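You operate a simulated robot arm through the tools that you are given. There is no shell and no other tool.

You are at the controls of a simulated two-armed robot. One attempt, no reset.

Task
Mix a scoop of starch into the tub and dip the pink cloth.
Fine: The water is at 33 C. Stir till no starch is left lying, wet the cloth through and leave it in the tub. Put the scoop and the stick back and spill nothing. Set down upright: red scoop.

Only the result counts: the job must be done as asked and must still hold three seconds after the hand-in. Knocking over, shifting, dropping, spilling or breaking anything else fails it. Flat cloth is picked up by pressing the open fingertips on it (5 to 10 N) and closing them slowly along it; thin cloth reads only 2 to 8 mm in the jaws.

Robot
Two 7-joint arms with two-finger parallel grippers on one trunk, on a base that moves. Base frame: it is fixed to the floor where the robot stands at the start and does not move with it; the origin is under the middle of the robot, x ahead of it, y to its left, z up. Units: m, degrees, N and s.
The left shoulder is at the start at [0.07, 0.134, 1.151], the right one opposite. With the tool pointing down near the work surface each hand reaches from about 0.18 to 0.64 m from the robot's upright axis, wherever it stands, measured 20 degrees to its own side. Places, roughly: brown jar (8x8x12 cm) [-1.6, 0.3, 0.8]; cold wall tap [-2.3, 0.5, 1.1]; hot wall tap [-2.1, 0.5, 1.1]; pink cloth, teal cloth [-1.5, 0.5, 0.75]; red scoop [-2.5, 0, 0.75]; red tub [-2.25, 0.5, 0.75]; trough [-2.2, 0.4, 0.4]; tub [-2.2, 0.5, 0.6]; wash stick [-1.75, 0.25, 1]; white tin [-2.5, 0.25, 0.75]. Payload 1.57 kg a hand.
The TCP of each hand is the grasp point between the finger pads, 0.03 m short of the fingertips. In the tool frame z runs along the fingers and y along their closing line. The gripper opens to 0.08 m. The fingers are 0.017 m wide and 0.012 m thick; the gripper's body (0.04 by 0.082 m) begins 0.08 m behind the TCP.
Orientation is that of the tool frame in the base frame, as a unit quaternion [w, x, y, z]. With the fingers straight down and closing along the base's y, the tool's x points along the base's -x, its y along +y and its z along -z.

Tools
- The arms move only by the tool play_rows. It takes "left_steps", "right_steps" or both (then of equal length, played together; a hand with none holds still); each is a list of rows, each an object of numbers (a shift or turn left out is 0, a gripper value left out holds the last): "dx", "dy", "dz": the shift along the tool's x, y, z in m; "rx", "ry", "rz": the turn, a rotation vector about the tool's x, y, z in degrees; "gripper": the opening in per cent of the stroke, from 0 (shut) to 100 (fully open). In form: [{"dx": .., "dy": .., "dz": .., "rx": .., "ry": .., "rz": .., "gripper": ..}, ...]. A call has 1 to 20 rows; each row shifts and turns the commanded pose from where the row before left it, along the tool's axes as they then stand. Rows are played at 5 a second. More than 0.05 m and 8.6 degrees between two rows, or a gripper value outside its range, and nothing of the call is played. Where a pose cannot be reached the arm comes as near as it can. A force on the tool above 60 N (or 10 N above the force at the start of the call, whichever is more), or a blocked arm, ends the call early, and 0.2 s more pass. Each finger travels about 0.153 m/s and halts on what it meets, pressing with about 43 N; the grip force reading is that of the motor and also rises with nothing between the fingers. The clock runs only during rows and for 0.2 s after the last one: add rows that do not move to give the fingers time. The reply holds the time, the measured pose of the TCP, the force on the tool along the base axes, the opening and the grip force, in the units named above and with some noise, with the torque about the TCP (base axes, N m) and any sound that the robot's microphone picked up.
- Cameras (640 x 400 px; columns grow to the right, rows downward): "scene" is now at [0.133, 0.0038, 1.3839]; the picture's right is [0.08, -1.00, 0.00], its down [-0.58, -0.05, -0.82] and it looks along [0.81, 0.06, -0.58] (base axes); focal length 282 px, centre (320, 200). "left" rides on the left gripper at [0.072, 0.007, -0.122] in its tool frame; the picture's right is [-0.09, 1.00, 0.00], its down [-0.84, -0.08, -0.54] and it looks along [-0.54, -0.05, 0.84] (tool axes); focal length 238 px, centre (320, 200). "right" rides on the right gripper at [0.072, -0.007, -0.122] in its tool frame; the picture's right is [0.09, 1.00, 0.00], its down [-0.84, 0.08, -0.54] and it looks along [-0.54, 0.05, 0.84] (tool axes); focal length 238 px, centre (320, 200). There is no depth. A picture from a camera that has moved, and an enlarged one, comes with that camera's place and axes in the base frame and with its lens. The place of the scene camera against the robot may be out by one fixed shift of up to 0.012 m in any direction.
- camera(camera): a new picture of that camera. It takes no simulated time.
- move_column(by): slides the trunk up (or, below 0, down) by that many m; the arms and the scene camera ride with it, the base frame stays. It gives what a move gives, with no picture.
- drive_base(legs): drives the robot by 1 to 6 legs, each [ahead, left, turn to the left] in m, m and degrees, along the robot's own axes; the way and the turn of a leg run together, so that a leg with both is an arc; at most 1.5 m and 180 degrees a leg. The arms and the cameras ride along, it lands a little off, and it stops where it bumps. It gives what a move gives.
- head_to(pan, tilt): turns the head with the scene camera to pan (to the left, within 86 degrees either way) and tilt (down, from -29 to 69), counted from straight ahead of the robot. It gives what a move gives.
- inspect(camera, box): a new picture of the part [left, top, right, bottom] of that camera's present view, enlarged. It takes no simulated time.
- job_done(): hands the job in; it is judged then, once.

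Nothing tells you exact positions but the pictures and the camera data. Unless the task says otherwise, let go and move clear before handing in.

The tools are called by a JSON object that holds its "fn" and its "kwargs". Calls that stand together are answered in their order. play_rows: Moves the arms, as the interface text tells. Its arguments: {"type":"object","properties":{"left_steps":{"type":"array","items":{"type":"object","properties":{"dx":{"type":"number"},"dy":{"type":"number"},"dz":{"type":"number"},"rx":{"type":"number"},"ry":{"type":"number"},"rz":{"type":"number"},"gripper":{"type":"number"}}}},"right_steps":{"type":"array","items":{"type":"object","properties":{"dx":{"type":"number"},"dy":{"type":"number"},"dz":{"type":"number"},"rx":{"type":"number"},"ry":{"type":"number"},"rz":{"type":"number"},"gripper":{"type":"number"}}}}},"required":[]} The other tools are called the same way: move_column (by) moves the trunk up or down; drive_base (legs) drives the base; head_to (pan, tilt) turns the head that bears the scene camera; camera (camera) takes a picture; inspect (camera, box) takes an enlarged picture of a part of a camera's view; job_done () hands the job in.

At the start:

```text
time_s: 0.0
left_tcp_pos: [0.4204, 0.1587, 1.1621]
left_ee_rot: [0.0, 0.0, 1.0, -0.001]
left_contact_force: [0.3, 0.1, 0.3]
left_moment: [0.02, -0.03, 0.03]
left_opening: 0.0799
left_gripper_force: 0.1
right_tcp_pos: [0.395, -0.2153, 1.0983]
right_ee_rot: [0.0, 0.0, 1.0, 0.0]
right_contact_force: [0.1, 1.0, 1.0]
right_moment: [-0.01, 0.03, -0.02]
right_opening: 0.0799
right_gripper_force: 0.1
trunk travel left (down, up): [-0.725, 0.215]
robot x, y, heading: [0.0002, -0.0014, 0.2]
head pan, tilt (commanded): [4.5, 35.3]
```

scene: 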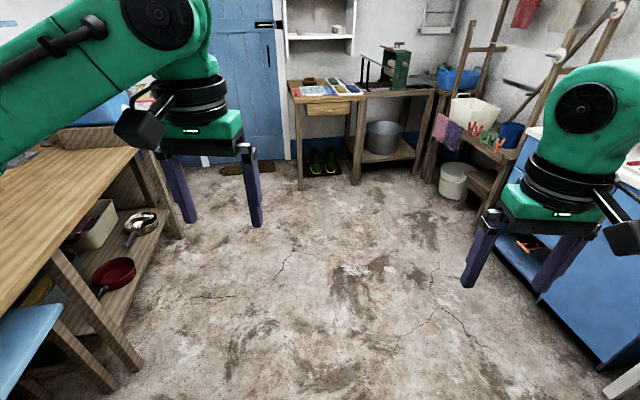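
right: 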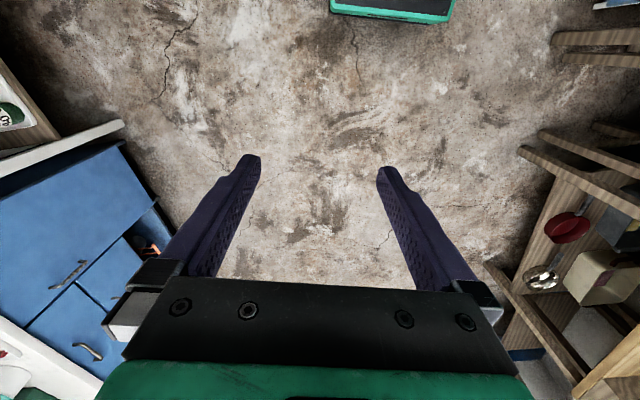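
left: 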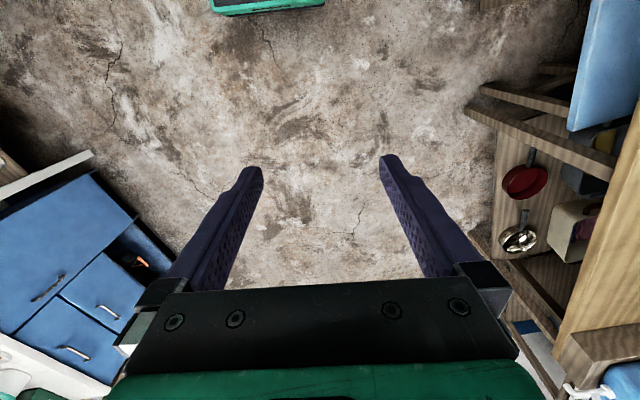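

I see a workroom ahead, with benches to the left and right; the wash place listed is behind me at x about -2.2. I will turn round to look at it first.

{"fn": "drive_base", "kwargs": {"legs": [[0, 0, 170]]}}

```text
time_s: 7.2
left_tcp_pos: [-0.4462, -0.05, 1.163]
left_ee_rot: [-0.001, 0.992, -0.124, 0.0]
left_contact_force: [-0.1, 0.1, -0.2]
left_moment: [0.01, 0.0, 0.01]
left_opening: 0.0803
left_gripper_force: 0.1
right_tcp_pos: [-0.3278, 0.3055, 1.0984]
right_ee_rot: [0.0, 0.992, -0.125, 0.0]
right_contact_force: [-0.4, 0.2, 0.3]
right_moment: [-0.01, 0.0, 0.01]
right_opening: 0.0801
right_gripper_force: 0.0
trunk travel left (down, up): [-0.725, 0.215]
robot x, y, heading: [0.0019, 0.0024, 165.8]
head pan, tilt (commanded): [4.5, 35.3]
```

The robot now faces about -x. Next I look at the scene ahead.

{"fn": "head_to", "kwargs": {"pan": 0, "tilt": 20}}

{"fn": "camera", "kwargs": {"camera": "scene"}}

```text
time_s: 8.0
left_tcp_pos: [-0.4468, -0.0498, 1.1634]
left_ee_rot: [0.0, 0.992, -0.124, 0.0]
left_contact_force: [0.3, -1.6, 0.2]
left_moment: [0.01, 0.0, 0.0]
left_opening: 0.0801
left_gripper_force: 0.0
right_tcp_pos: [-0.3289, 0.3052, 1.0973]
right_ee_rot: [0.0, 0.992, -0.125, 0.0]
right_contact_force: [0.7, -0.1, -0.3]
right_moment: [0.0, 0.04, -0.02]
right_opening: 0.08
right_gripper_force: 0.0
trunk travel left (down, up): [-0.725, 0.215]
robot x, y, heading: [-0.0016, -0.0011, 165.6]
head pan, tilt (commanded): [0.0, 20.0]
```

```text
taken
camera scene: at [-0.1437, 0.0325, 1.4081], right [0.25, 0.97, 0.0], down [0.33, -0.09, -0.94], along [-0.91, 0.23, -0.34], focal length 282 px, centre (320, 200)
```

scene: 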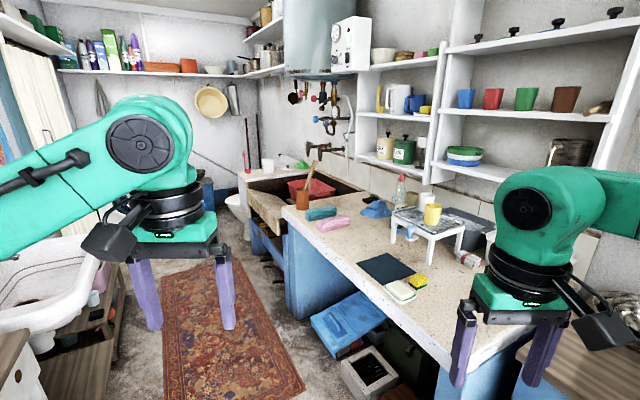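

A counter with the two cloths and the brown jar with the stick lies to the right, with the trough and the red tub beyond it. I zoom in.

{"fn": "inspect", "kwargs": {"camera": "scene", "box": [220, 130, 380, 250]}}

{"fn": "inspect", "kwargs": {"camera": "scene", "box": [270, 70, 370, 170]}}

```text
3.33 times, centred on (300, 190) of scene
camera zoom: at [-0.1437, 0.0325, 1.4081], right [0.25, 0.97, 0.0], down [0.33, -0.09, -0.94], along [-0.91, 0.23, -0.34], focal length 938 px, centre (387, 233)
```

zoom: 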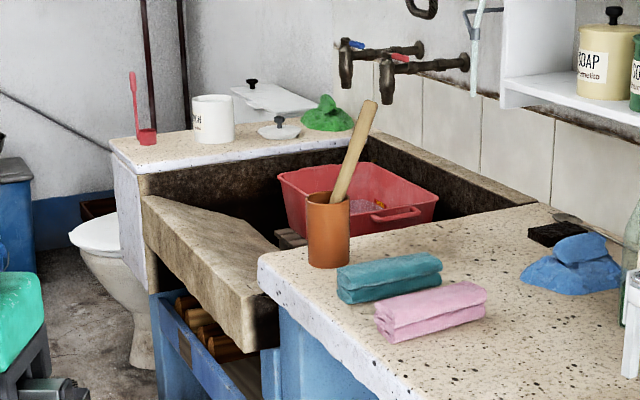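

```text
4.00 times, centred on (320, 120) of scene
camera zoom: at [-0.1437, 0.0325, 1.4081], right [0.25, 0.97, 0.0], down [0.33, -0.09, -0.94], along [-0.91, 0.23, -0.34], focal length 1126 px, centre (320, 520)
```

zoom: 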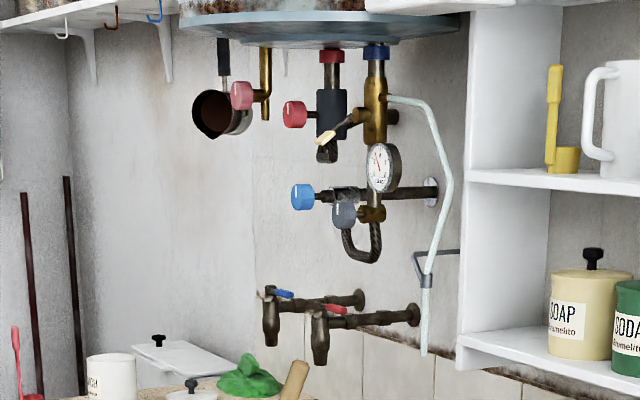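

The room is turned about 13 degrees against the base frame, so the counter runs along heading about 193 deg. I line up with the corridor first and look again.

{"fn": "drive_base", "kwargs": {"legs": [[0, 0, 27.4]]}}

{"fn": "head_to", "kwargs": {"pan": -10, "tilt": 30}}

{"fn": "camera", "kwargs": {"camera": "scene"}}

```text
time_s: 9.7
left_tcp_pos: [-0.378, -0.2419, 1.1634]
left_ee_rot: [0.0, 0.994, 0.105, 0.0]
left_contact_force: [0.1, -0.5, -0.2]
left_moment: [0.05, 0.01, 0.01]
left_opening: 0.0797
left_gripper_force: 0.1
right_tcp_pos: [-0.4314, 0.1263, 1.0977]
right_ee_rot: [0.0, 0.994, 0.106, 0.001]
right_contact_force: [-0.1, 0.8, 0.0]
right_moment: [0.01, 0.0, -0.01]
right_opening: 0.0802
right_gripper_force: 0.0
trunk travel left (down, up): [-0.725, 0.215]
robot x, y, heading: [0.0022, 0.0, -167.8]
head pan, tilt (commanded): [0.0, 20.0]
```

```text
time_s: 10.4
left_tcp_pos: [-0.3778, -0.2437, 1.1624]
left_ee_rot: [-0.001, 0.994, 0.105, 0.0]
left_contact_force: [0.1, 0.5, -0.8]
left_moment: [0.0, -0.01, 0.0]
left_opening: 0.0802
left_gripper_force: 0.0
right_tcp_pos: [-0.4324, 0.1277, 1.0973]
right_ee_rot: [0.0, 0.994, 0.106, 0.0]
right_contact_force: [-0.6, -0.8, -0.7]
right_moment: [-0.01, 0.01, -0.02]
right_opening: 0.0798
right_gripper_force: 0.1
trunk travel left (down, up): [-0.725, 0.215]
robot x, y, heading: [0.0001, 0.0011, -167.8]
head pan, tilt (commanded): [-10.0, 30.0]
```

```text
taken
camera scene: at [-0.1443, -0.0171, 1.3921], right [-0.04, 1.0, 0.0], down [0.5, 0.02, -0.87], along [-0.87, -0.03, -0.5], focal length 282 px, centre (320, 200)
```

scene: 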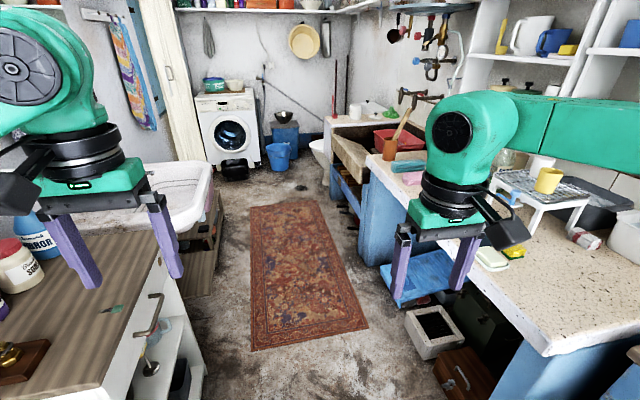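

The corridor between the cabinet and the counter is about 0.85 m wide. I raise the trunk a bit to clear things on the cabinet, then drive ahead along it.

{"fn": "move_column", "kwargs": {"by": 0.15}}

{"fn": "drive_base", "kwargs": {"legs": [[1.0, -0.1, 0.8]]}}

{"fn": "camera", "kwargs": {"camera": "scene"}}

```text
time_s: 12.2
left_tcp_pos: [-0.3778, -0.2429, 1.3123]
left_ee_rot: [-0.002, 0.994, 0.105, 0.0]
left_contact_force: [1.0, 0.4, 0.7]
left_moment: [0.04, -0.02, -0.02]
left_opening: 0.0802
left_gripper_force: 0.2
right_tcp_pos: [-0.431, 0.1276, 1.2479]
right_ee_rot: [-0.001, 0.994, 0.106, 0.0]
right_contact_force: [-0.3, 0.0, 0.5]
right_moment: [-0.01, -0.01, -0.04]
right_opening: 0.0798
right_gripper_force: 0.0
trunk travel left (down, up): [-0.875, 0.065]
robot x, y, heading: [-0.0012, -0.002, -168.0]
head pan, tilt (commanded): [-10.0, 30.0]
```

```text
time_s: 17.3
left_tcp_pos: [-1.3601, -0.367, 1.3139]
left_ee_rot: [0.0, 0.994, 0.114, 0.0]
left_contact_force: [-0.1, 0.4, -0.7]
left_moment: [0.0, 0.01, 0.01]
left_opening: 0.0799
left_gripper_force: 0.0
right_tcp_pos: [-1.4194, 0.003, 1.249]
right_ee_rot: [-0.001, 0.994, 0.114, -0.001]
right_contact_force: [0.3, -0.4, -0.8]
right_moment: [-0.05, 0.01, 0.02]
right_opening: 0.0799
right_gripper_force: 0.1
trunk travel left (down, up): [-0.875, 0.065]
robot x, y, heading: [-0.9866, -0.1142, -167.0]
head pan, tilt (commanded): [-10.0, 30.0]
```

```text
taken
camera scene: at [-1.1202, -0.1343, 1.5441], right [-0.05, 1.0, 0.0], down [0.49, 0.03, -0.87], along [-0.87, -0.05, -0.49], focal length 282 px, centre (320, 200)
```

scene: 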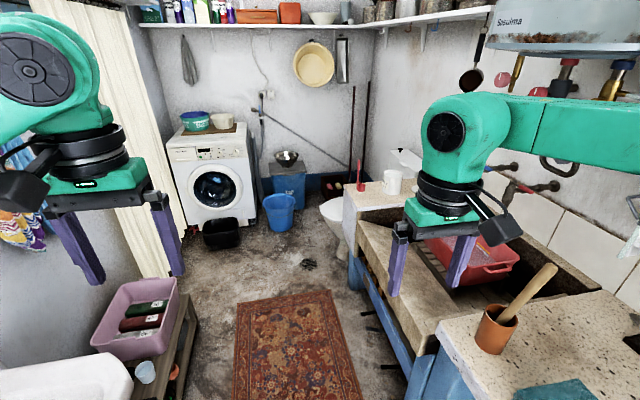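

The robot is in the corridor. I drive on 1 m so that it is level with the trough, then turn right to face it.

{"fn": "drive_base", "kwargs": {"legs": [[0.95, 0, 0]]}}

{"fn": "drive_base", "kwargs": {"legs": [[0, 0, -90]]}}

{"fn": "head_to", "kwargs": {"pan": 0, "tilt": 45}}

{"fn": "camera", "kwargs": {"camera": "scene"}}

```text
time_s: 22.4
left_tcp_pos: [-2.3008, -0.5957, 1.3116]
left_ee_rot: [0.0, 0.993, 0.119, 0.003]
left_contact_force: [-0.5, -0.8, 0.4]
left_moment: [0.02, 0.02, 0.0]
left_opening: 0.0799
left_gripper_force: 0.0
right_tcp_pos: [-2.3638, -0.2266, 1.2471]
right_ee_rot: [0.0, 0.993, 0.119, 0.002]
right_contact_force: [-0.7, -0.1, 0.2]
right_moment: [-0.01, -0.01, 0.05]
right_opening: 0.0795
right_gripper_force: 0.0
trunk travel left (down, up): [-0.875, 0.065]
robot x, y, heading: [-1.9236, -0.3445, -166.6]
head pan, tilt (commanded): [-10.0, 30.0]
```

```text
time_s: 26.6
left_tcp_pos: [-2.1753, 0.0398, 1.3097]
left_ee_rot: [0.002, 0.784, -0.62, 0.002]
left_contact_force: [0.3, 0.4, 0.5]
left_moment: [0.03, 0.01, -0.02]
left_opening: 0.0799
left_gripper_force: 0.0
right_tcp_pos: [-1.8063, 0.0999, 1.2458]
right_ee_rot: [0.002, 0.784, -0.621, 0.002]
right_contact_force: [-1.1, -0.2, 0.2]
right_moment: [-0.01, 0.02, 0.03]
right_opening: 0.0801
right_gripper_force: 0.1
trunk travel left (down, up): [-0.875, 0.065]
robot x, y, heading: [-1.9262, -0.3414, 103.2]
head pan, tilt (commanded): [-10.0, 30.0]
```

```text
time_s: 27.4
left_tcp_pos: [-2.1766, 0.0404, 1.3082]
left_ee_rot: [0.003, 0.784, -0.62, 0.002]
left_contact_force: [-0.2, 0.3, 0.1]
left_moment: [-0.02, -0.03, -0.03]
left_opening: 0.0799
left_gripper_force: 0.0
right_tcp_pos: [-1.8052, 0.1015, 1.2443]
right_ee_rot: [0.002, 0.784, -0.621, 0.002]
right_contact_force: [0.0, -0.1, -0.7]
right_moment: [-0.03, 0.07, -0.03]
right_opening: 0.0797
right_gripper_force: 0.1
trunk travel left (down, up): [-0.875, 0.065]
robot x, y, heading: [-1.9254, -0.3401, 103.5]
head pan, tilt (commanded): [0.0, 45.0]
```

```text
taken
camera scene: at [-1.9582, -0.215, 1.5217], right [0.97, 0.23, 0.0], down [0.16, -0.69, -0.71], along [-0.16, 0.69, -0.71], focal length 282 px, centre (320, 200)
```

scene: 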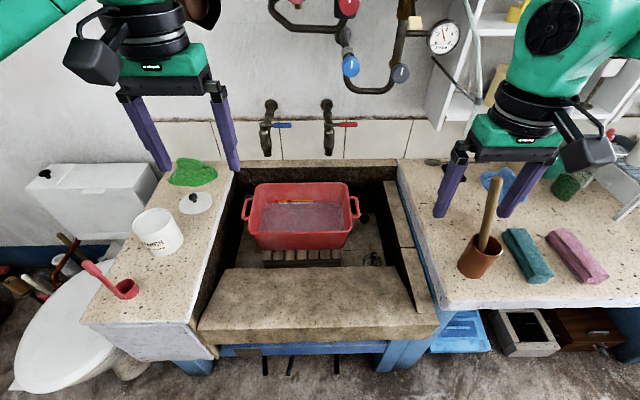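

I now see the whole wash place: scoop and starch tin on the left counter, tub in the trough centre, jar with stick and cloths on the right. I zoom into each.

{"fn": "inspect", "kwargs": {"camera": "scene", "box": [220, 160, 380, 260]}}

{"fn": "inspect", "kwargs": {"camera": "scene", "box": [70, 150, 230, 330]}}

{"fn": "inspect", "kwargs": {"camera": "scene", "box": [430, 160, 620, 300]}}

```text
4.00 times, centred on (300, 210) of scene
camera zoom: at [-1.9582, -0.215, 1.5217], right [0.97, 0.23, 0.0], down [0.16, -0.69, -0.71], along [-0.16, 0.69, -0.71], focal length 1126 px, centre (400, 160)
```

zoom: 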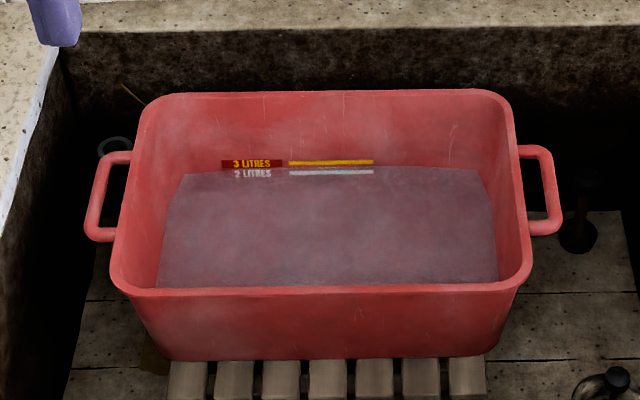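

```text
2.22 times, centred on (150, 240) of scene
camera zoom: at [-1.9582, -0.215, 1.5217], right [0.97, 0.23, 0.0], down [0.16, -0.69, -0.71], along [-0.16, 0.69, -0.71], focal length 626 px, centre (698, 111)
```

zoom: 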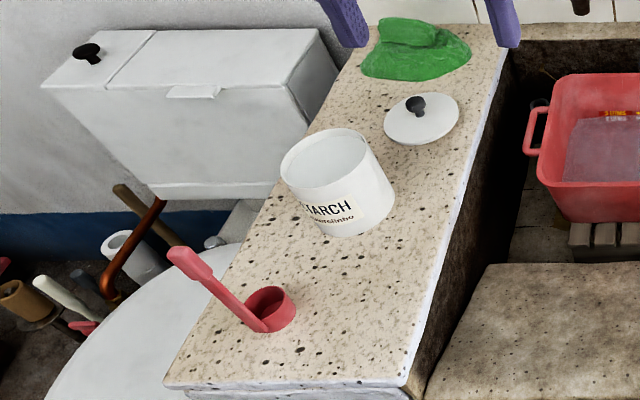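

```text
2.86 times, centred on (525, 230) of scene
camera zoom: at [-1.9582, -0.215, 1.5217], right [0.97, 0.23, 0.0], down [0.16, -0.69, -0.71], along [-0.16, 0.69, -0.71], focal length 804 px, centre (-266, 114)
```

zoom: 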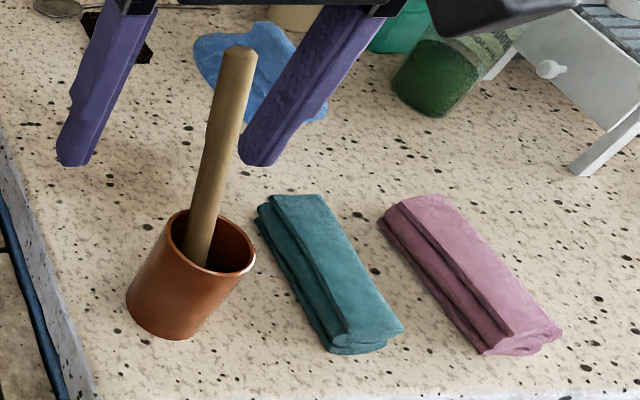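

The tub already holds water (between the 2 and 3 litre marks, steaming lightly), the starch tin is open, the scoop stands by it. I look down to see how much room the base has in front of the trough.

{"fn": "head_to", "kwargs": {"pan": 0, "tilt": 69}}

{"fn": "camera", "kwargs": {"camera": "scene"}}

{"fn": "camera", "kwargs": {"camera": "left"}}

{"fn": "camera", "kwargs": {"camera": "right"}}

```text
time_s: 28.2
left_tcp_pos: [-2.1767, 0.0411, 1.309]
left_ee_rot: [0.002, 0.784, -0.62, 0.002]
left_contact_force: [0.7, -0.1, 0.4]
left_moment: [0.06, -0.02, -0.03]
left_opening: 0.0801
left_gripper_force: 0.1
right_tcp_pos: [-1.806, 0.1013, 1.2442]
right_ee_rot: [0.002, 0.784, -0.621, 0.002]
right_contact_force: [0.4, 0.7, 0.1]
right_moment: [-0.01, 0.0, 0.04]
right_opening: 0.0799
right_gripper_force: 0.1
trunk travel left (down, up): [-0.875, 0.065]
robot x, y, heading: [-1.9239, -0.3442, 103.1]
head pan, tilt (commanded): [0.0, 68.8]
```

```text
taken
camera scene: at [-1.9524, -0.2397, 1.4928], right [0.97, 0.23, 0.0], down [0.21, -0.91, -0.36], along [-0.08, 0.35, -0.93], focal length 282 px, centre (320, 200)
```

scene: 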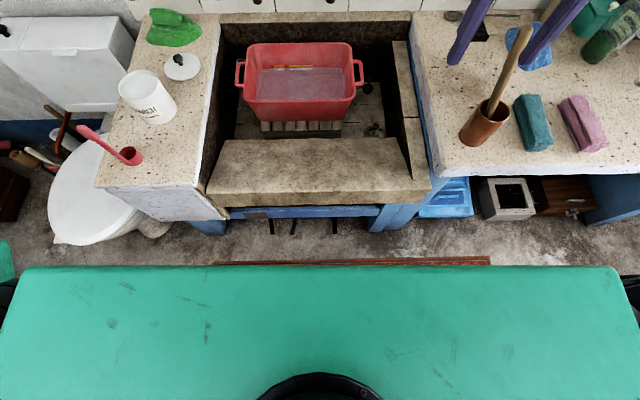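

```text
taken
camera left: at [-2.1669, -0.0293, 1.4306], right [-0.99, -0.14, 0.0], down [-0.12, 0.84, 0.54], along [-0.07, 0.53, -0.84], focal length 238 px, centre (320, 200)
```

left: 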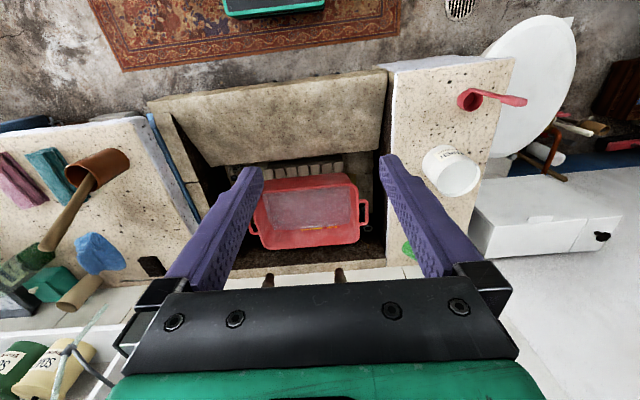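

```text
taken
camera right: at [-1.7829, 0.0317, 1.3675], right [-0.95, -0.32, 0.0], down [-0.27, 0.8, 0.54], along [-0.17, 0.51, -0.84], focal length 238 px, centre (320, 200)
```

right: 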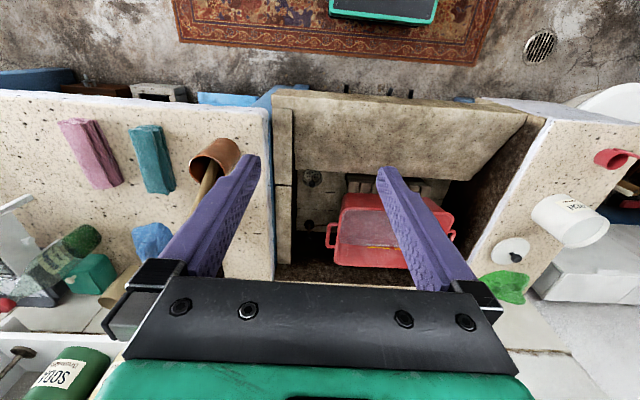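

The base front is about 0.2 m short of the trough lip and the base is about 0.42 m wide, so I can go closer. I sidestep left 0.15 m and advance 0.17 m.

{"fn": "drive_base", "kwargs": {"legs": [[0, 0.15, 0], [0.17, 0, 0]]}}

{"fn": "head_to", "kwargs": {"pan": 0, "tilt": 55}}

{"fn": "camera", "kwargs": {"camera": "scene"}}

{"fn": "camera", "kwargs": {"camera": "left"}}

{"fn": "camera", "kwargs": {"camera": "right"}}

```text
time_s: 30.7
left_tcp_pos: [-2.3589, 0.1681, 1.3114]
left_ee_rot: [0.001, 0.784, -0.621, 0.002]
left_contact_force: [0.4, -0.3, 0.1]
left_moment: [0.01, 0.01, -0.01]
left_opening: 0.0801
left_gripper_force: 0.1
right_tcp_pos: [-1.9892, 0.2304, 1.246]
right_ee_rot: [0.0, 0.783, -0.622, 0.001]
right_contact_force: [-0.7, -0.3, -0.2]
right_moment: [0.05, 0.01, -0.03]
right_opening: 0.0798
right_gripper_force: 0.1
trunk travel left (down, up): [-0.875, 0.065]
robot x, y, heading: [-2.1055, -0.2077, 103.5]
head pan, tilt (commanded): [0.0, 68.8]
```

```text
time_s: 31.4
left_tcp_pos: [-2.3587, 0.1734, 1.3073]
left_ee_rot: [0.002, 0.784, -0.621, 0.002]
left_contact_force: [0.0, -0.3, -0.1]
left_moment: [-0.02, -0.03, 0.0]
left_opening: 0.0801
left_gripper_force: 0.0
right_tcp_pos: [-1.9908, 0.2325, 1.2441]
right_ee_rot: [0.001, 0.783, -0.622, 0.002]
right_contact_force: [0.1, 0.2, -0.2]
right_moment: [0.0, 0.0, 0.0]
right_opening: 0.08
right_gripper_force: 0.0
trunk travel left (down, up): [-0.875, 0.065]
robot x, y, heading: [-2.1054, -0.2057, 103.0]
head pan, tilt (commanded): [0.0, 55.0]
```

```text
taken
camera scene: at [-2.1399, -0.0916, 1.5082], right [0.97, 0.23, 0.0], down [0.19, -0.8, -0.57], along [-0.13, 0.56, -0.82], focal length 282 px, centre (320, 200)
```

scene: 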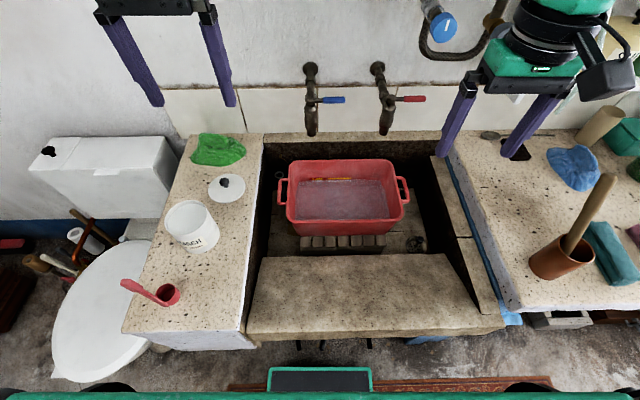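

```text
taken
camera left: at [-2.3504, 0.1035, 1.4297], right [-0.99, -0.14, 0.0], down [-0.12, 0.84, 0.54], along [-0.07, 0.53, -0.84], focal length 238 px, centre (320, 200)
```

left: 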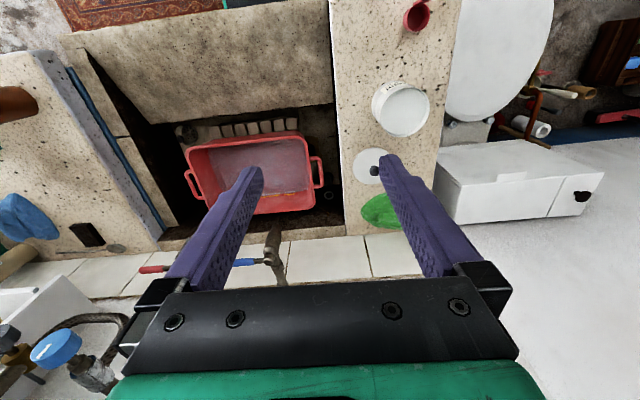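

```text
taken
camera right: at [-1.9663, 0.1638, 1.3666], right [-0.95, -0.32, 0.0], down [-0.27, 0.8, 0.54], along [-0.17, 0.51, -0.84], focal length 238 px, centre (320, 200)
```

right: 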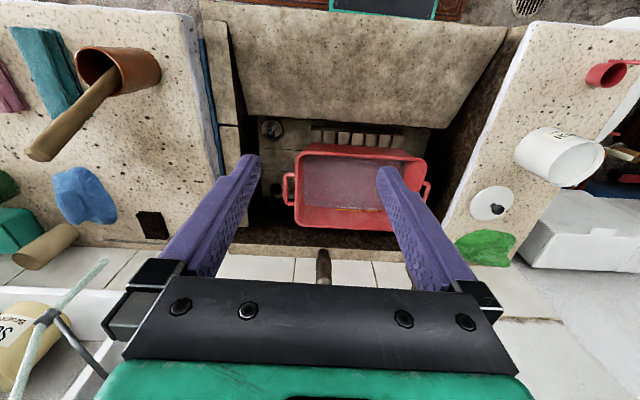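

I zoom the hand cameras on the scoop, tin and tub for triangulation.

{"fn": "inspect", "kwargs": {"camera": "left", "box": [340, 0, 480, 130]}}

{"fn": "inspect", "kwargs": {"camera": "right", "box": [480, 40, 640, 220]}}

{"fn": "inspect", "kwargs": {"camera": "left", "box": [160, 100, 340, 230]}}

{"fn": "inspect", "kwargs": {"camera": "right", "box": [250, 110, 450, 240]}}

{"fn": "inspect", "kwargs": {"camera": "scene", "box": [100, 160, 260, 340]}}

{"fn": "inspect", "kwargs": {"camera": "scene", "box": [260, 140, 420, 250]}}

```text
3.08 times, centred on (410, 65) of left
camera zoom: at [-2.3504, 0.1035, 1.4297], right [-0.99, -0.14, 0.0], down [-0.12, 0.84, 0.54], along [-0.07, 0.53, -0.84], focal length 733 px, centre (43, 615)
```

zoom: 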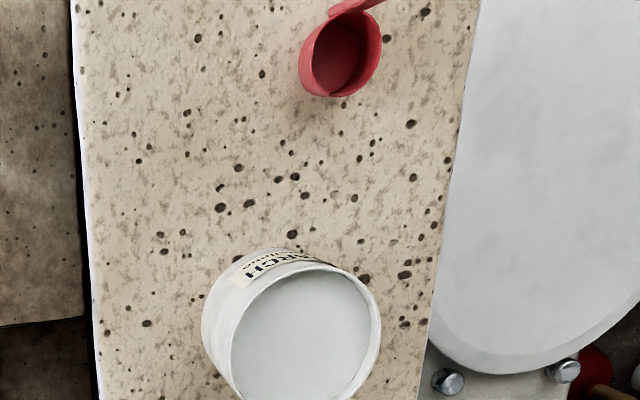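

```text
2.22 times, centred on (560, 130) of right
camera zoom: at [-1.9663, 0.1638, 1.3666], right [-0.95, -0.32, 0.0], down [-0.27, 0.8, 0.54], along [-0.17, 0.51, -0.84], focal length 530 px, centre (-213, 356)
```

zoom: 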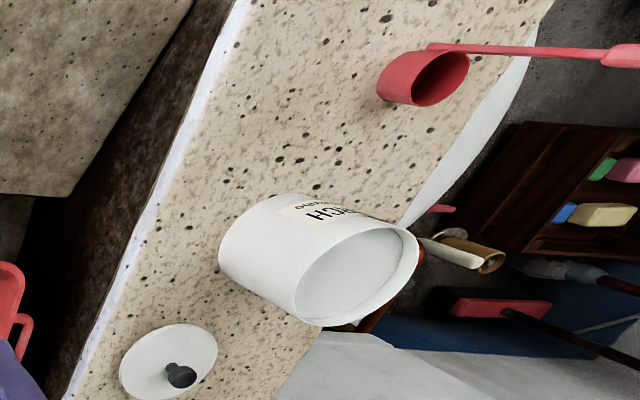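

```text
3.08 times, centred on (250, 165) of left
camera zoom: at [-2.3504, 0.1035, 1.4297], right [-0.99, -0.14, 0.0], down [-0.12, 0.84, 0.54], along [-0.07, 0.53, -0.84], focal length 733 px, centre (535, 308)
```

zoom: 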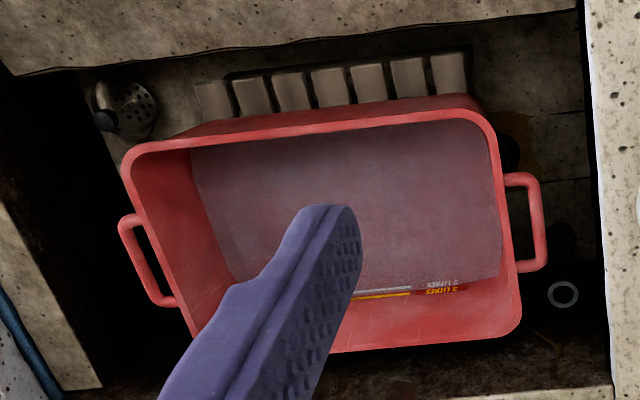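

```text
3.08 times, centred on (350, 175) of right
camera zoom: at [-1.9663, 0.1638, 1.3666], right [-0.95, -0.32, 0.0], down [-0.27, 0.8, 0.54], along [-0.17, 0.51, -0.84], focal length 733 px, centre (228, 277)
```

zoom: 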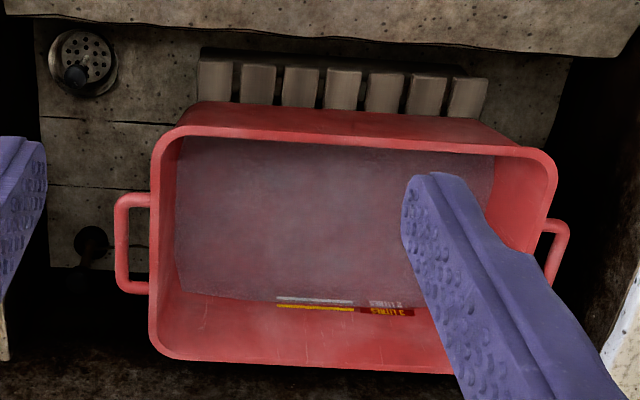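

```text
2.22 times, centred on (180, 250) of scene
camera zoom: at [-2.1399, -0.0916, 1.5082], right [0.97, 0.23, 0.0], down [0.19, -0.8, -0.57], along [-0.13, 0.56, -0.82], focal length 626 px, centre (631, 89)
```

zoom: 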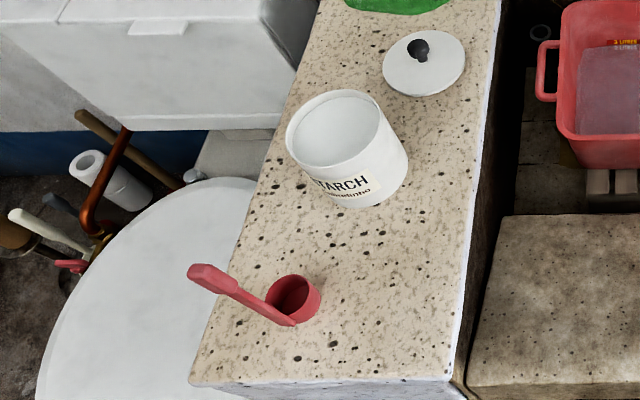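

```text
3.64 times, centred on (340, 195) of scene
camera zoom: at [-2.1399, -0.0916, 1.5082], right [0.97, 0.23, 0.0], down [0.19, -0.8, -0.57], along [-0.13, 0.56, -0.82], focal length 1024 px, centre (247, 218)
```

zoom: 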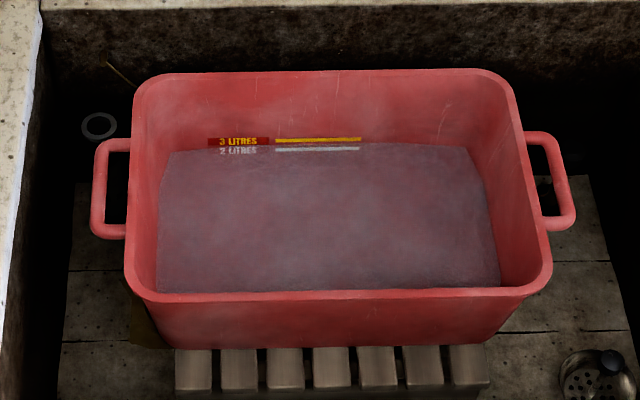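

From triangulation in the robot's own frame (R right, F ahead): scoop cup at R -0.365, F 0.323, rim z 0.834; tin rim at R -0.335, F 0.486, z 0.904; tub rim R -0.10..0.258, F 0.57..0.82, z 0.745. I lower the trunk back and bring the left hand over towards the scoop for a closer look.

{"fn": "move_column", "kwargs": {"by": -0.1}}

{"fn": "play_rows", "kwargs": {"left_steps": [{"dx": 0.045}, {"dx": 0.045}, {"dx": 0.04, "dy": 0.02}, {"dx": 0.04, "dy": 0.02}, {"dx": 0.03, "dy": 0.02}, {}, {}]}}

{"fn": "camera", "kwargs": {"camera": "left"}}

{"fn": "camera", "kwargs": {"camera": "scene"}}

```text
time_s: 32.8
left_tcp_pos: [-2.3598, 0.1733, 1.2079]
left_ee_rot: [0.003, 0.784, -0.621, 0.003]
left_contact_force: [0.6, 0.3, -0.5]
left_moment: [0.04, 0.01, -0.03]
left_opening: 0.0799
left_gripper_force: 0.0
right_tcp_pos: [-1.9903, 0.2326, 1.1444]
right_ee_rot: [0.001, 0.783, -0.622, 0.002]
right_contact_force: [0.1, 0.2, -0.6]
right_moment: [0.01, -0.03, 0.0]
right_opening: 0.08
right_gripper_force: 0.0
trunk travel left (down, up): [-0.775, 0.165]
robot x, y, heading: [-2.1084, -0.2066, 103.2]
head pan, tilt (commanded): [0.0, 55.0]
```

```text
time_s: 34.4
left_tcp_pos: [-2.3725, -0.0345, 1.2086]
left_ee_rot: [0.002, 0.784, -0.621, 0.004]
left_contact_force: [-0.1, 0.0, 0.4]
left_moment: [0.02, -0.04, 0.03]
left_opening: 0.0801
left_gripper_force: 0.0
right_tcp_pos: [-1.9902, 0.2318, 1.1432]
right_ee_rot: [0.002, 0.784, -0.621, 0.003]
right_contact_force: [-0.3, 0.4, -0.1]
right_moment: [-0.03, 0.0, 0.01]
right_opening: 0.08
right_gripper_force: 0.0
trunk travel left (down, up): [-0.775, 0.165]
robot x, y, heading: [-2.1104, -0.2095, 103.1]
head pan, tilt (commanded): [0.0, 55.0]
```

```text
taken
camera left: at [-2.3631, -0.1045, 1.33], right [-0.99, -0.14, 0.0], down [-0.12, 0.84, 0.54], along [-0.07, 0.53, -0.84], focal length 238 px, centre (320, 200)
```

left: 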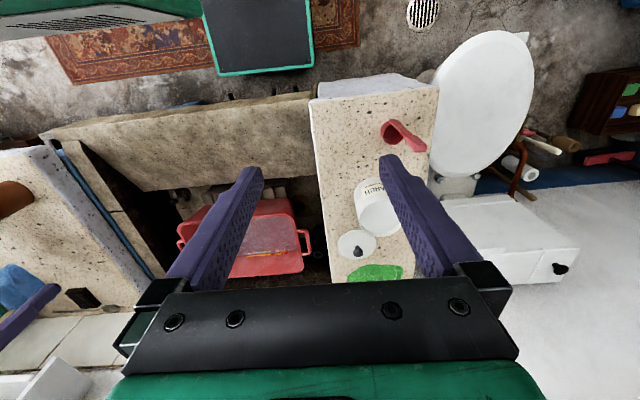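

```text
taken
camera scene: at [-2.1402, -0.0912, 1.4082], right [0.97, 0.23, 0.0], down [0.19, -0.8, -0.57], along [-0.13, 0.56, -0.82], focal length 282 px, centre (320, 200)
```

scene: 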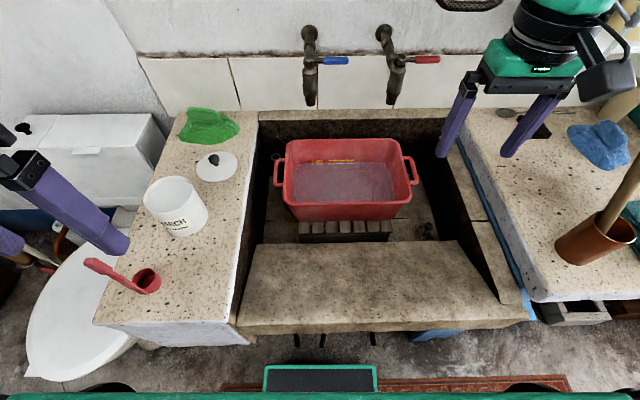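

The scoop is now in the left hand's view; I zoom on it.

{"fn": "inspect", "kwargs": {"camera": "left", "box": [340, 90, 460, 170]}}

{"fn": "inspect", "kwargs": {"camera": "scene", "box": [70, 160, 230, 330]}}

```text
5.00 times, centred on (400, 130) of left
camera zoom: at [-2.3631, -0.1045, 1.33], right [-0.99, -0.14, 0.0], down [-0.12, 0.84, 0.54], along [-0.07, 0.53, -0.84], focal length 1192 px, centre (-80, 550)
```

zoom: 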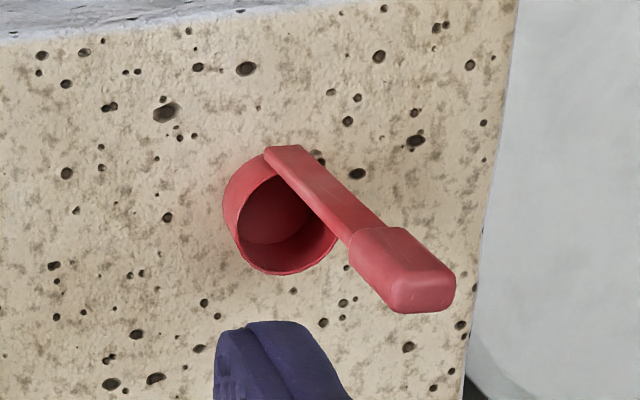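

```text
2.35 times, centred on (150, 245) of scene
camera zoom: at [-2.1402, -0.0912, 1.4082], right [0.97, 0.23, 0.0], down [0.19, -0.8, -0.57], along [-0.13, 0.56, -0.82], focal length 662 px, centre (720, 94)
```

zoom: 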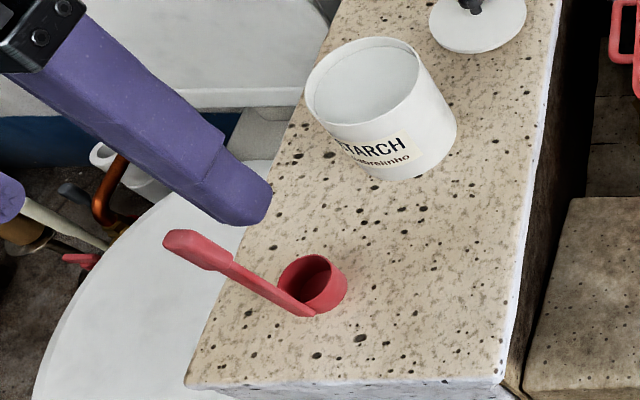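

The scoop stands with a vertical handle (about x -2.536, y 0.002, z 0.80 to 0.97) and its cup on the far side of it. I plan to grip the handle with a level, forward-pointing hand, so that dipping and pouring become wrist rolls; for that I back off a little.

{"fn": "drive_base", "kwargs": {"legs": [[-0.13, 0.05, 0]]}}

{"fn": "play_rows", "kwargs": {"left_steps": [{"dx": -0.04, "rz": 6.5}, {"dx": -0.04, "rz": 6.5}, {"dx": -0.03}, {}]}}

```text
time_s: 35.7
left_tcp_pos: [-2.3901, -0.1698, 1.2079]
left_ee_rot: [0.003, 0.783, -0.622, 0.002]
left_contact_force: [0.6, 1.1, 0.0]
left_moment: [0.0, 0.02, 0.01]
left_opening: 0.0802
left_gripper_force: 0.1
right_tcp_pos: [-2.0085, 0.0986, 1.1418]
right_ee_rot: [0.002, 0.782, -0.623, 0.003]
right_contact_force: [0.3, -0.7, 0.8]
right_moment: [-0.02, 0.01, -0.01]
right_opening: 0.0798
right_gripper_force: 0.1
trunk travel left (down, up): [-0.775, 0.165]
robot x, y, heading: [-2.1319, -0.3469, 103.1]
head pan, tilt (commanded): [0.0, 55.0]
```

```text
time_s: 36.7
left_tcp_pos: [-2.4055, -0.0599, 1.2064]
left_ee_rot: [0.001, 0.708, -0.707, 0.002]
left_contact_force: [0.4, -0.8, 0.3]
left_moment: [0.0, -0.02, -0.02]
left_opening: 0.0798
left_gripper_force: 0.1
right_tcp_pos: [-2.008, 0.0945, 1.1428]
right_ee_rot: [0.002, 0.782, -0.623, 0.002]
right_contact_force: [0.1, 0.6, -0.3]
right_moment: [-0.01, -0.02, 0.02]
right_opening: 0.0802
right_gripper_force: 0.2
trunk travel left (down, up): [-0.775, 0.165]
robot x, y, heading: [-2.1235, -0.3445, 103.0]
head pan, tilt (commanded): [0.0, 55.0]
```

The tool is now aligned with the base axes. I move the hand forward and pitch it up to point level along +y.

{"fn": "play_rows", "kwargs": {"left_steps": [{"dx": -0.04}, {"dx": -0.04}, {"dx": -0.04}, {"ry": -8.2}, {"ry": -8.2}, {"ry": -8.2}, {"ry": -8.2}, {"ry": -8.2}, {"ry": -8.2}, {"ry": -8.2}, {"ry": -8.2}, {"ry": -8.2}, {"ry": -8.2}, {"ry": -8.0}, {}, {}]}}

{"fn": "camera", "kwargs": {"camera": "scene"}}

{"fn": "camera", "kwargs": {"camera": "left"}}

```text
time_s: 40.3
left_tcp_pos: [-2.4118, 0.0865, 1.2837]
left_ee_rot: [0.445, -0.486, 0.511, 0.552]
left_contact_force: [0.2, 0.3, -0.1]
left_moment: [0.04, -0.01, -0.01]
left_opening: 0.08
left_gripper_force: 0.0
left hand out of reach, approached as far as the arm can: row 10, 11, 13, 14
right_tcp_pos: [-2.0081, 0.0952, 1.142]
right_ee_rot: [0.002, 0.783, -0.623, 0.002]
right_contact_force: [-0.2, -0.2, -0.2]
right_moment: [0.04, -0.01, -0.01]
right_opening: 0.0799
right_gripper_force: 0.0
trunk travel left (down, up): [-0.775, 0.165]
robot x, y, heading: [-2.1246, -0.3433, 103.1]
head pan, tilt (commanded): [0.0, 55.0]
stopped in row 16 (left hand): the arm was blocked; the commanded pose is now the measured one
```

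```text
taken
camera scene: at [-2.1597, -0.2288, 1.4082], right [0.97, 0.23, 0.0], down [0.18, -0.8, -0.57], along [-0.13, 0.56, -0.82], focal length 282 px, centre (320, 200)
```

scene: 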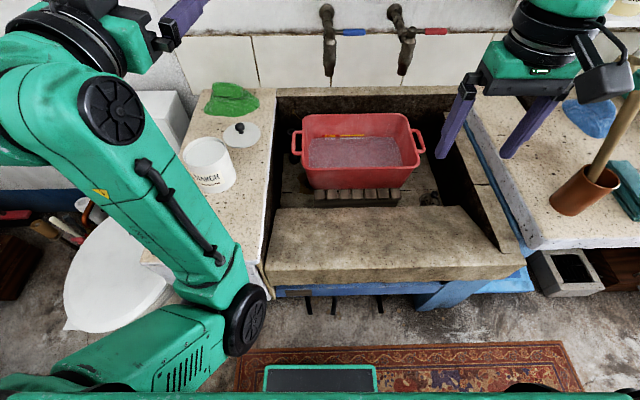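

```text
taken
camera left: at [-2.4182, -0.0348, 1.2121], right [-0.97, -0.08, 0.22], down [0.23, -0.53, 0.82], along [0.05, 0.84, 0.53], focal length 238 px, centre (320, 200)
```

left: 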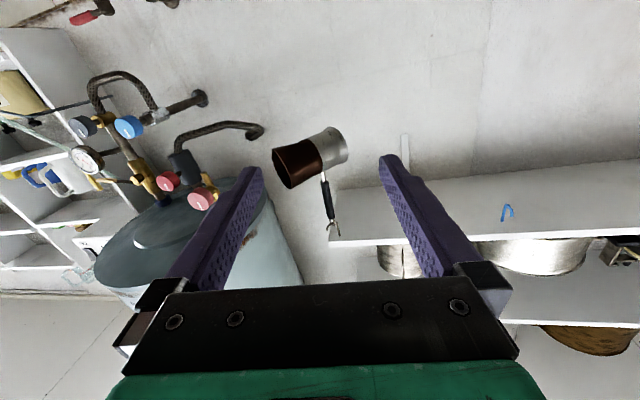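

The level pose this close in folds the elbow down in front of the robot, which is no good. I bring the hand back to tool-down and will grip the handle from above instead.

{"fn": "play_rows", "kwargs": {"left_steps": [{"ry": 8.2}, {"ry": 8.2}, {"ry": 8.2}, {"ry": 8.2}, {"ry": 8.2}, {"ry": 8.2}, {"ry": 8.2}, {"ry": 8.2}, {"ry": 8.2}, {"ry": 8.2}, {"ry": 8.2}, {}, {}]}}

{"fn": "camera", "kwargs": {"camera": "scene"}}

```text
time_s: 43.1
left_tcp_pos: [-2.4347, 0.1866, 1.2579]
left_ee_rot: [-0.023, 0.721, -0.683, -0.118]
left_contact_force: [0.2, 0.5, -1.1]
left_moment: [0.01, -0.01, -0.01]
left_opening: 0.08
left_gripper_force: 0.1
left hand out of reach, approached as far as the arm can: row 4, 5, 6, 7, 8, 10, 11
right_tcp_pos: [-2.0083, 0.0955, 1.1418]
right_ee_rot: [0.002, 0.782, -0.623, 0.002]
right_contact_force: [-0.2, -0.5, 0.6]
right_moment: [0.0, 0.01, -0.01]
right_opening: 0.0802
right_gripper_force: 0.0
trunk travel left (down, up): [-0.775, 0.165]
robot x, y, heading: [-2.1288, -0.3456, 103.0]
head pan, tilt (commanded): [0.0, 55.0]
```

```text
taken
camera scene: at [-2.1591, -0.2289, 1.4082], right [0.97, 0.23, 0.0], down [0.18, -0.8, -0.57], along [-0.13, 0.56, -0.82], focal length 282 px, centre (320, 200)
```

scene: 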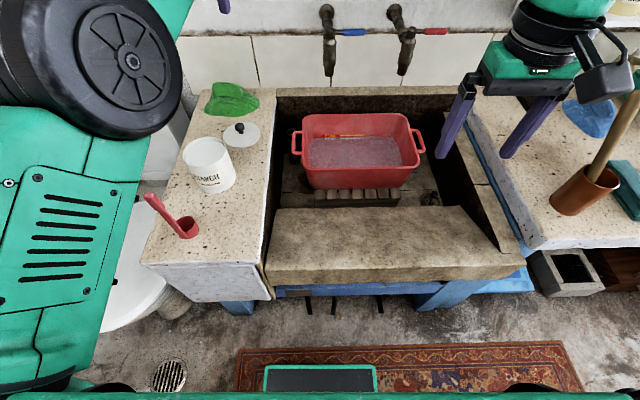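

The elbow has now gone up, which suits working over the counter. I lower the hand a little and check that it settles tool-down.

{"fn": "play_rows", "kwargs": {"left_steps": [{"dz": 0.04, "rx": 0}, {"dz": 0.04}, {"dz": 0.04}, {"dz": 0.04}, {}, {}, {}]}}

{"fn": "camera", "kwargs": {"camera": "scene"}}

{"fn": "camera", "kwargs": {"camera": "left"}}

```text
time_s: 44.7
left_tcp_pos: [-2.456, 0.217, 1.1026]
left_ee_rot: [-0.023, 0.721, -0.682, -0.12]
left_contact_force: [-0.4, 0.5, -0.3]
left_moment: [-0.03, -0.03, -0.01]
left_opening: 0.0799
left_gripper_force: 0.1
right_tcp_pos: [-2.0081, 0.0955, 1.1423]
right_ee_rot: [0.002, 0.783, -0.622, 0.002]
right_contact_force: [-0.9, 0.4, 0.2]
right_moment: [-0.02, -0.03, 0.02]
right_opening: 0.0799
right_gripper_force: 0.0
trunk travel left (down, up): [-0.775, 0.165]
robot x, y, heading: [-2.1268, -0.3428, 102.8]
head pan, tilt (commanded): [0.0, 55.0]
```

```text
taken
camera scene: at [-2.1591, -0.2282, 1.4082], right [0.97, 0.23, 0.0], down [0.18, -0.8, -0.57], along [-0.13, 0.56, -0.82], focal length 282 px, centre (320, 200)
```

scene: 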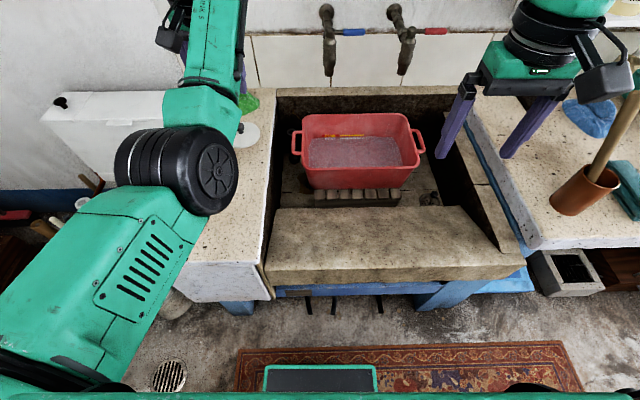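

```text
taken
camera left: at [-2.4433, 0.1237, 1.2058], right [-0.99, 0.02, 0.15], down [0.12, 0.72, 0.69], along [-0.09, 0.7, -0.71], focal length 238 px, centre (320, 200)
```

left: 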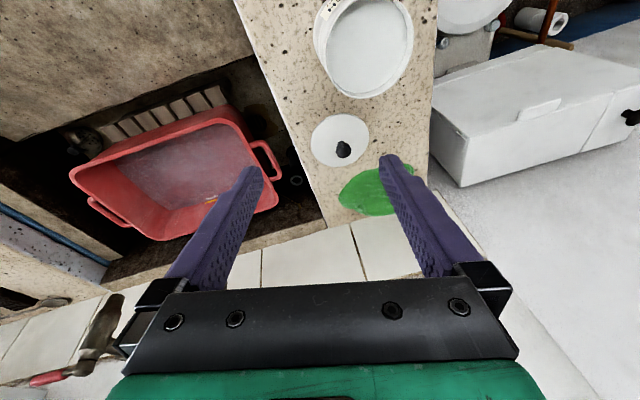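

The tool is tilted a bit. I straighten it to exact tool-down and bring it above the scoop handle at z about 1.1.

{"fn": "play_rows", "kwargs": {"left_steps": [{"rx": 3.9, "ry": 5.8, "rz": 1.6}, {"rx": 3.9, "ry": 5.8, "rz": 1.6}, {}, {"dx": 0.04, "dy": 0.015}, {"dx": 0.04, "dy": 0.015}, {"dx": 0.04, "dy": 0.015}, {"dx": 0.04, "dy": 0.015}, {}, {}]}}

{"fn": "camera", "kwargs": {"camera": "scene"}}

{"fn": "camera", "kwargs": {"camera": "left"}}

```text
time_s: 46.7
left_tcp_pos: [-2.5354, 0.0713, 1.1015]
left_ee_rot: [0.0, -0.707, 0.707, 0.001]
left_contact_force: [0.1, -0.2, -1.0]
left_moment: [-0.01, -0.02, 0.0]
left_opening: 0.0803
left_gripper_force: 0.1
left hand out of reach, approached as far as the arm can: row 2, 5, 6, 7
right_tcp_pos: [-2.0071, 0.0951, 1.143]
right_ee_rot: [0.002, 0.783, -0.622, 0.002]
right_contact_force: [-0.4, 0.1, 1.5]
right_moment: [-0.01, 0.01, 0.01]
right_opening: 0.0798
right_gripper_force: 0.1
trunk travel left (down, up): [-0.775, 0.165]
robot x, y, heading: [-2.128, -0.3407, 103.1]
head pan, tilt (commanded): [0.0, 55.0]
```

```text
taken
camera scene: at [-2.1589, -0.2283, 1.4082], right [0.97, 0.23, 0.0], down [0.18, -0.8, -0.57], along [-0.13, 0.56, -0.82], focal length 282 px, centre (320, 200)
```

scene: 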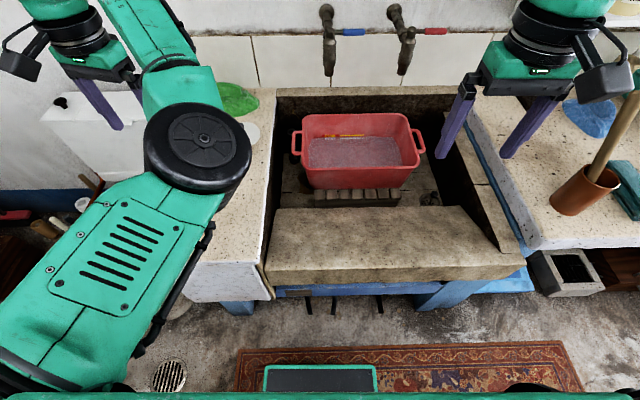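

```text
taken
camera left: at [-2.5436, -0.0002, 1.2227], right [-1.0, 0.09, 0.0], down [0.08, 0.84, 0.54], along [0.05, 0.54, -0.84], focal length 238 px, centre (320, 200)
```

left: 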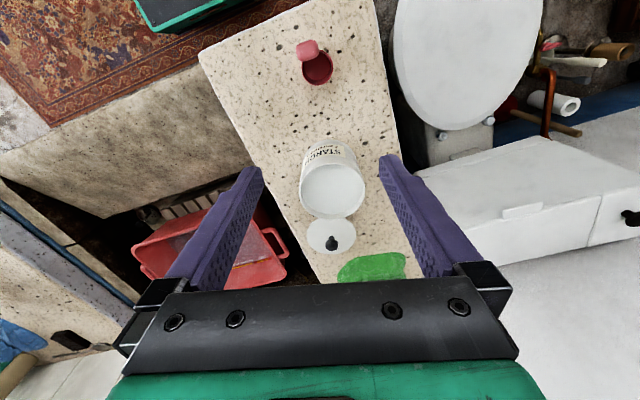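

The hand is straight down above the counter and the scoop, tin and lid are in the left view. I zoom in for precise positions.

{"fn": "inspect", "kwargs": {"camera": "left", "box": [260, 20, 380, 100]}}

{"fn": "inspect", "kwargs": {"camera": "left", "box": [270, 120, 390, 270]}}

```text
5.00 times, centred on (320, 60) of left
camera zoom: at [-2.5436, -0.0002, 1.2227], right [-1.0, 0.09, 0.0], down [0.08, 0.84, 0.54], along [0.05, 0.54, -0.84], focal length 1192 px, centre (320, 900)
```

zoom: 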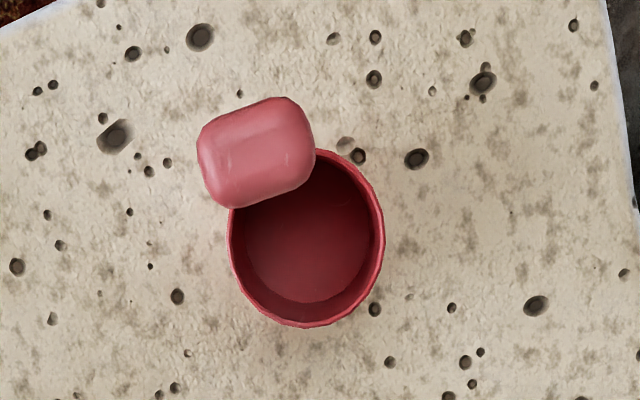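

```text
2.67 times, centred on (330, 195) of left
camera zoom: at [-2.5436, -0.0002, 1.2227], right [-1.0, 0.09, 0.0], down [0.08, 0.84, 0.54], along [0.05, 0.54, -0.84], focal length 636 px, centre (293, 213)
```

zoom: 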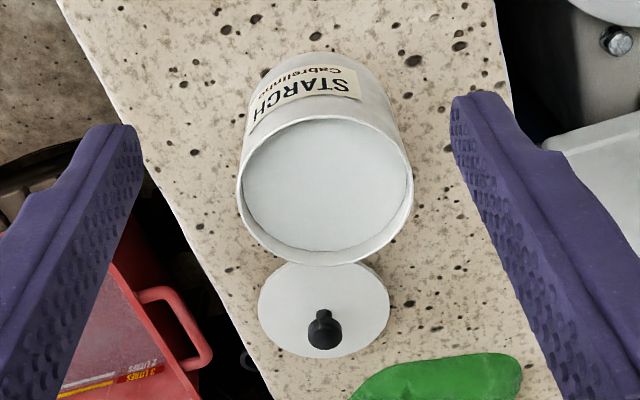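

The handle's flat side is square to the robot (about 13 deg yaw), its top at about (-2.5325, 0.0014, 0.975); the tin rim centre is (-2.545, 0.190, 0.904) and the starch lies about 1 cm below the rim. I yaw the hand to match and move above the handle.

{"fn": "play_rows", "kwargs": {"left_steps": [{"rz": -6.6}, {"rz": -6.6}, {"dx": 0.035, "dy": 0.0065}, {"dx": 0.034, "dy": 0.0065}, {}, {"dz": 0.035}, {"dz": 0.035}, {}, {}]}}

{"fn": "camera", "kwargs": {"camera": "left"}}

{"fn": "camera", "kwargs": {"camera": "scene"}}

```text
time_s: 48.7
left_tcp_pos: [-2.5629, 0.0115, 1.0319]
left_ee_rot: [0.0, 0.784, -0.621, 0.0]
left_contact_force: [0.4, 0.3, 0.3]
left_moment: [0.01, -0.02, 0.0]
left_opening: 0.08
left_gripper_force: 0.1
left hand out of reach, approached as far as the arm can: row 3, 4
right_tcp_pos: [-2.0071, 0.0948, 1.142]
right_ee_rot: [0.001, 0.782, -0.623, 0.002]
right_contact_force: [-0.7, 0.2, -0.5]
right_moment: [0.03, 0.03, -0.01]
right_opening: 0.08
right_gripper_force: 0.0
trunk travel left (down, up): [-0.775, 0.165]
robot x, y, heading: [-2.1269, -0.3484, 102.7]
head pan, tilt (commanded): [0.0, 55.0]
```

```text
taken
camera left: at [-2.5541, -0.0591, 1.1526], right [-0.99, -0.14, 0.0], down [-0.12, 0.83, 0.54], along [-0.07, 0.54, -0.84], focal length 238 px, centre (320, 200)
```

left: 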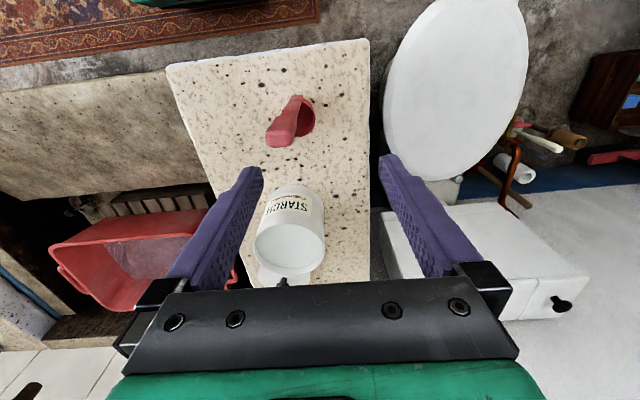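

```text
taken
camera scene: at [-2.1589, -0.2287, 1.4082], right [0.97, 0.23, 0.0], down [0.18, -0.8, -0.57], along [-0.13, 0.56, -0.82], focal length 282 px, centre (320, 200)
```

scene: 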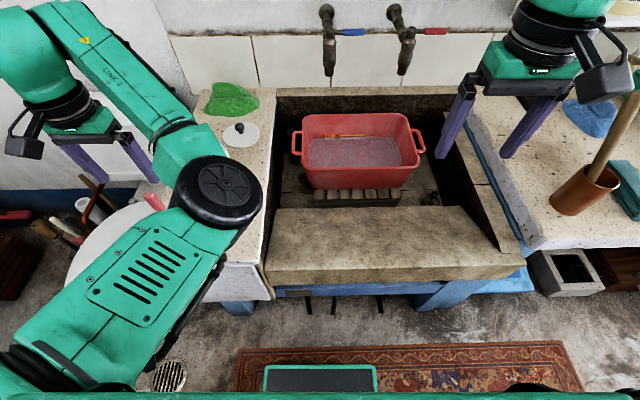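

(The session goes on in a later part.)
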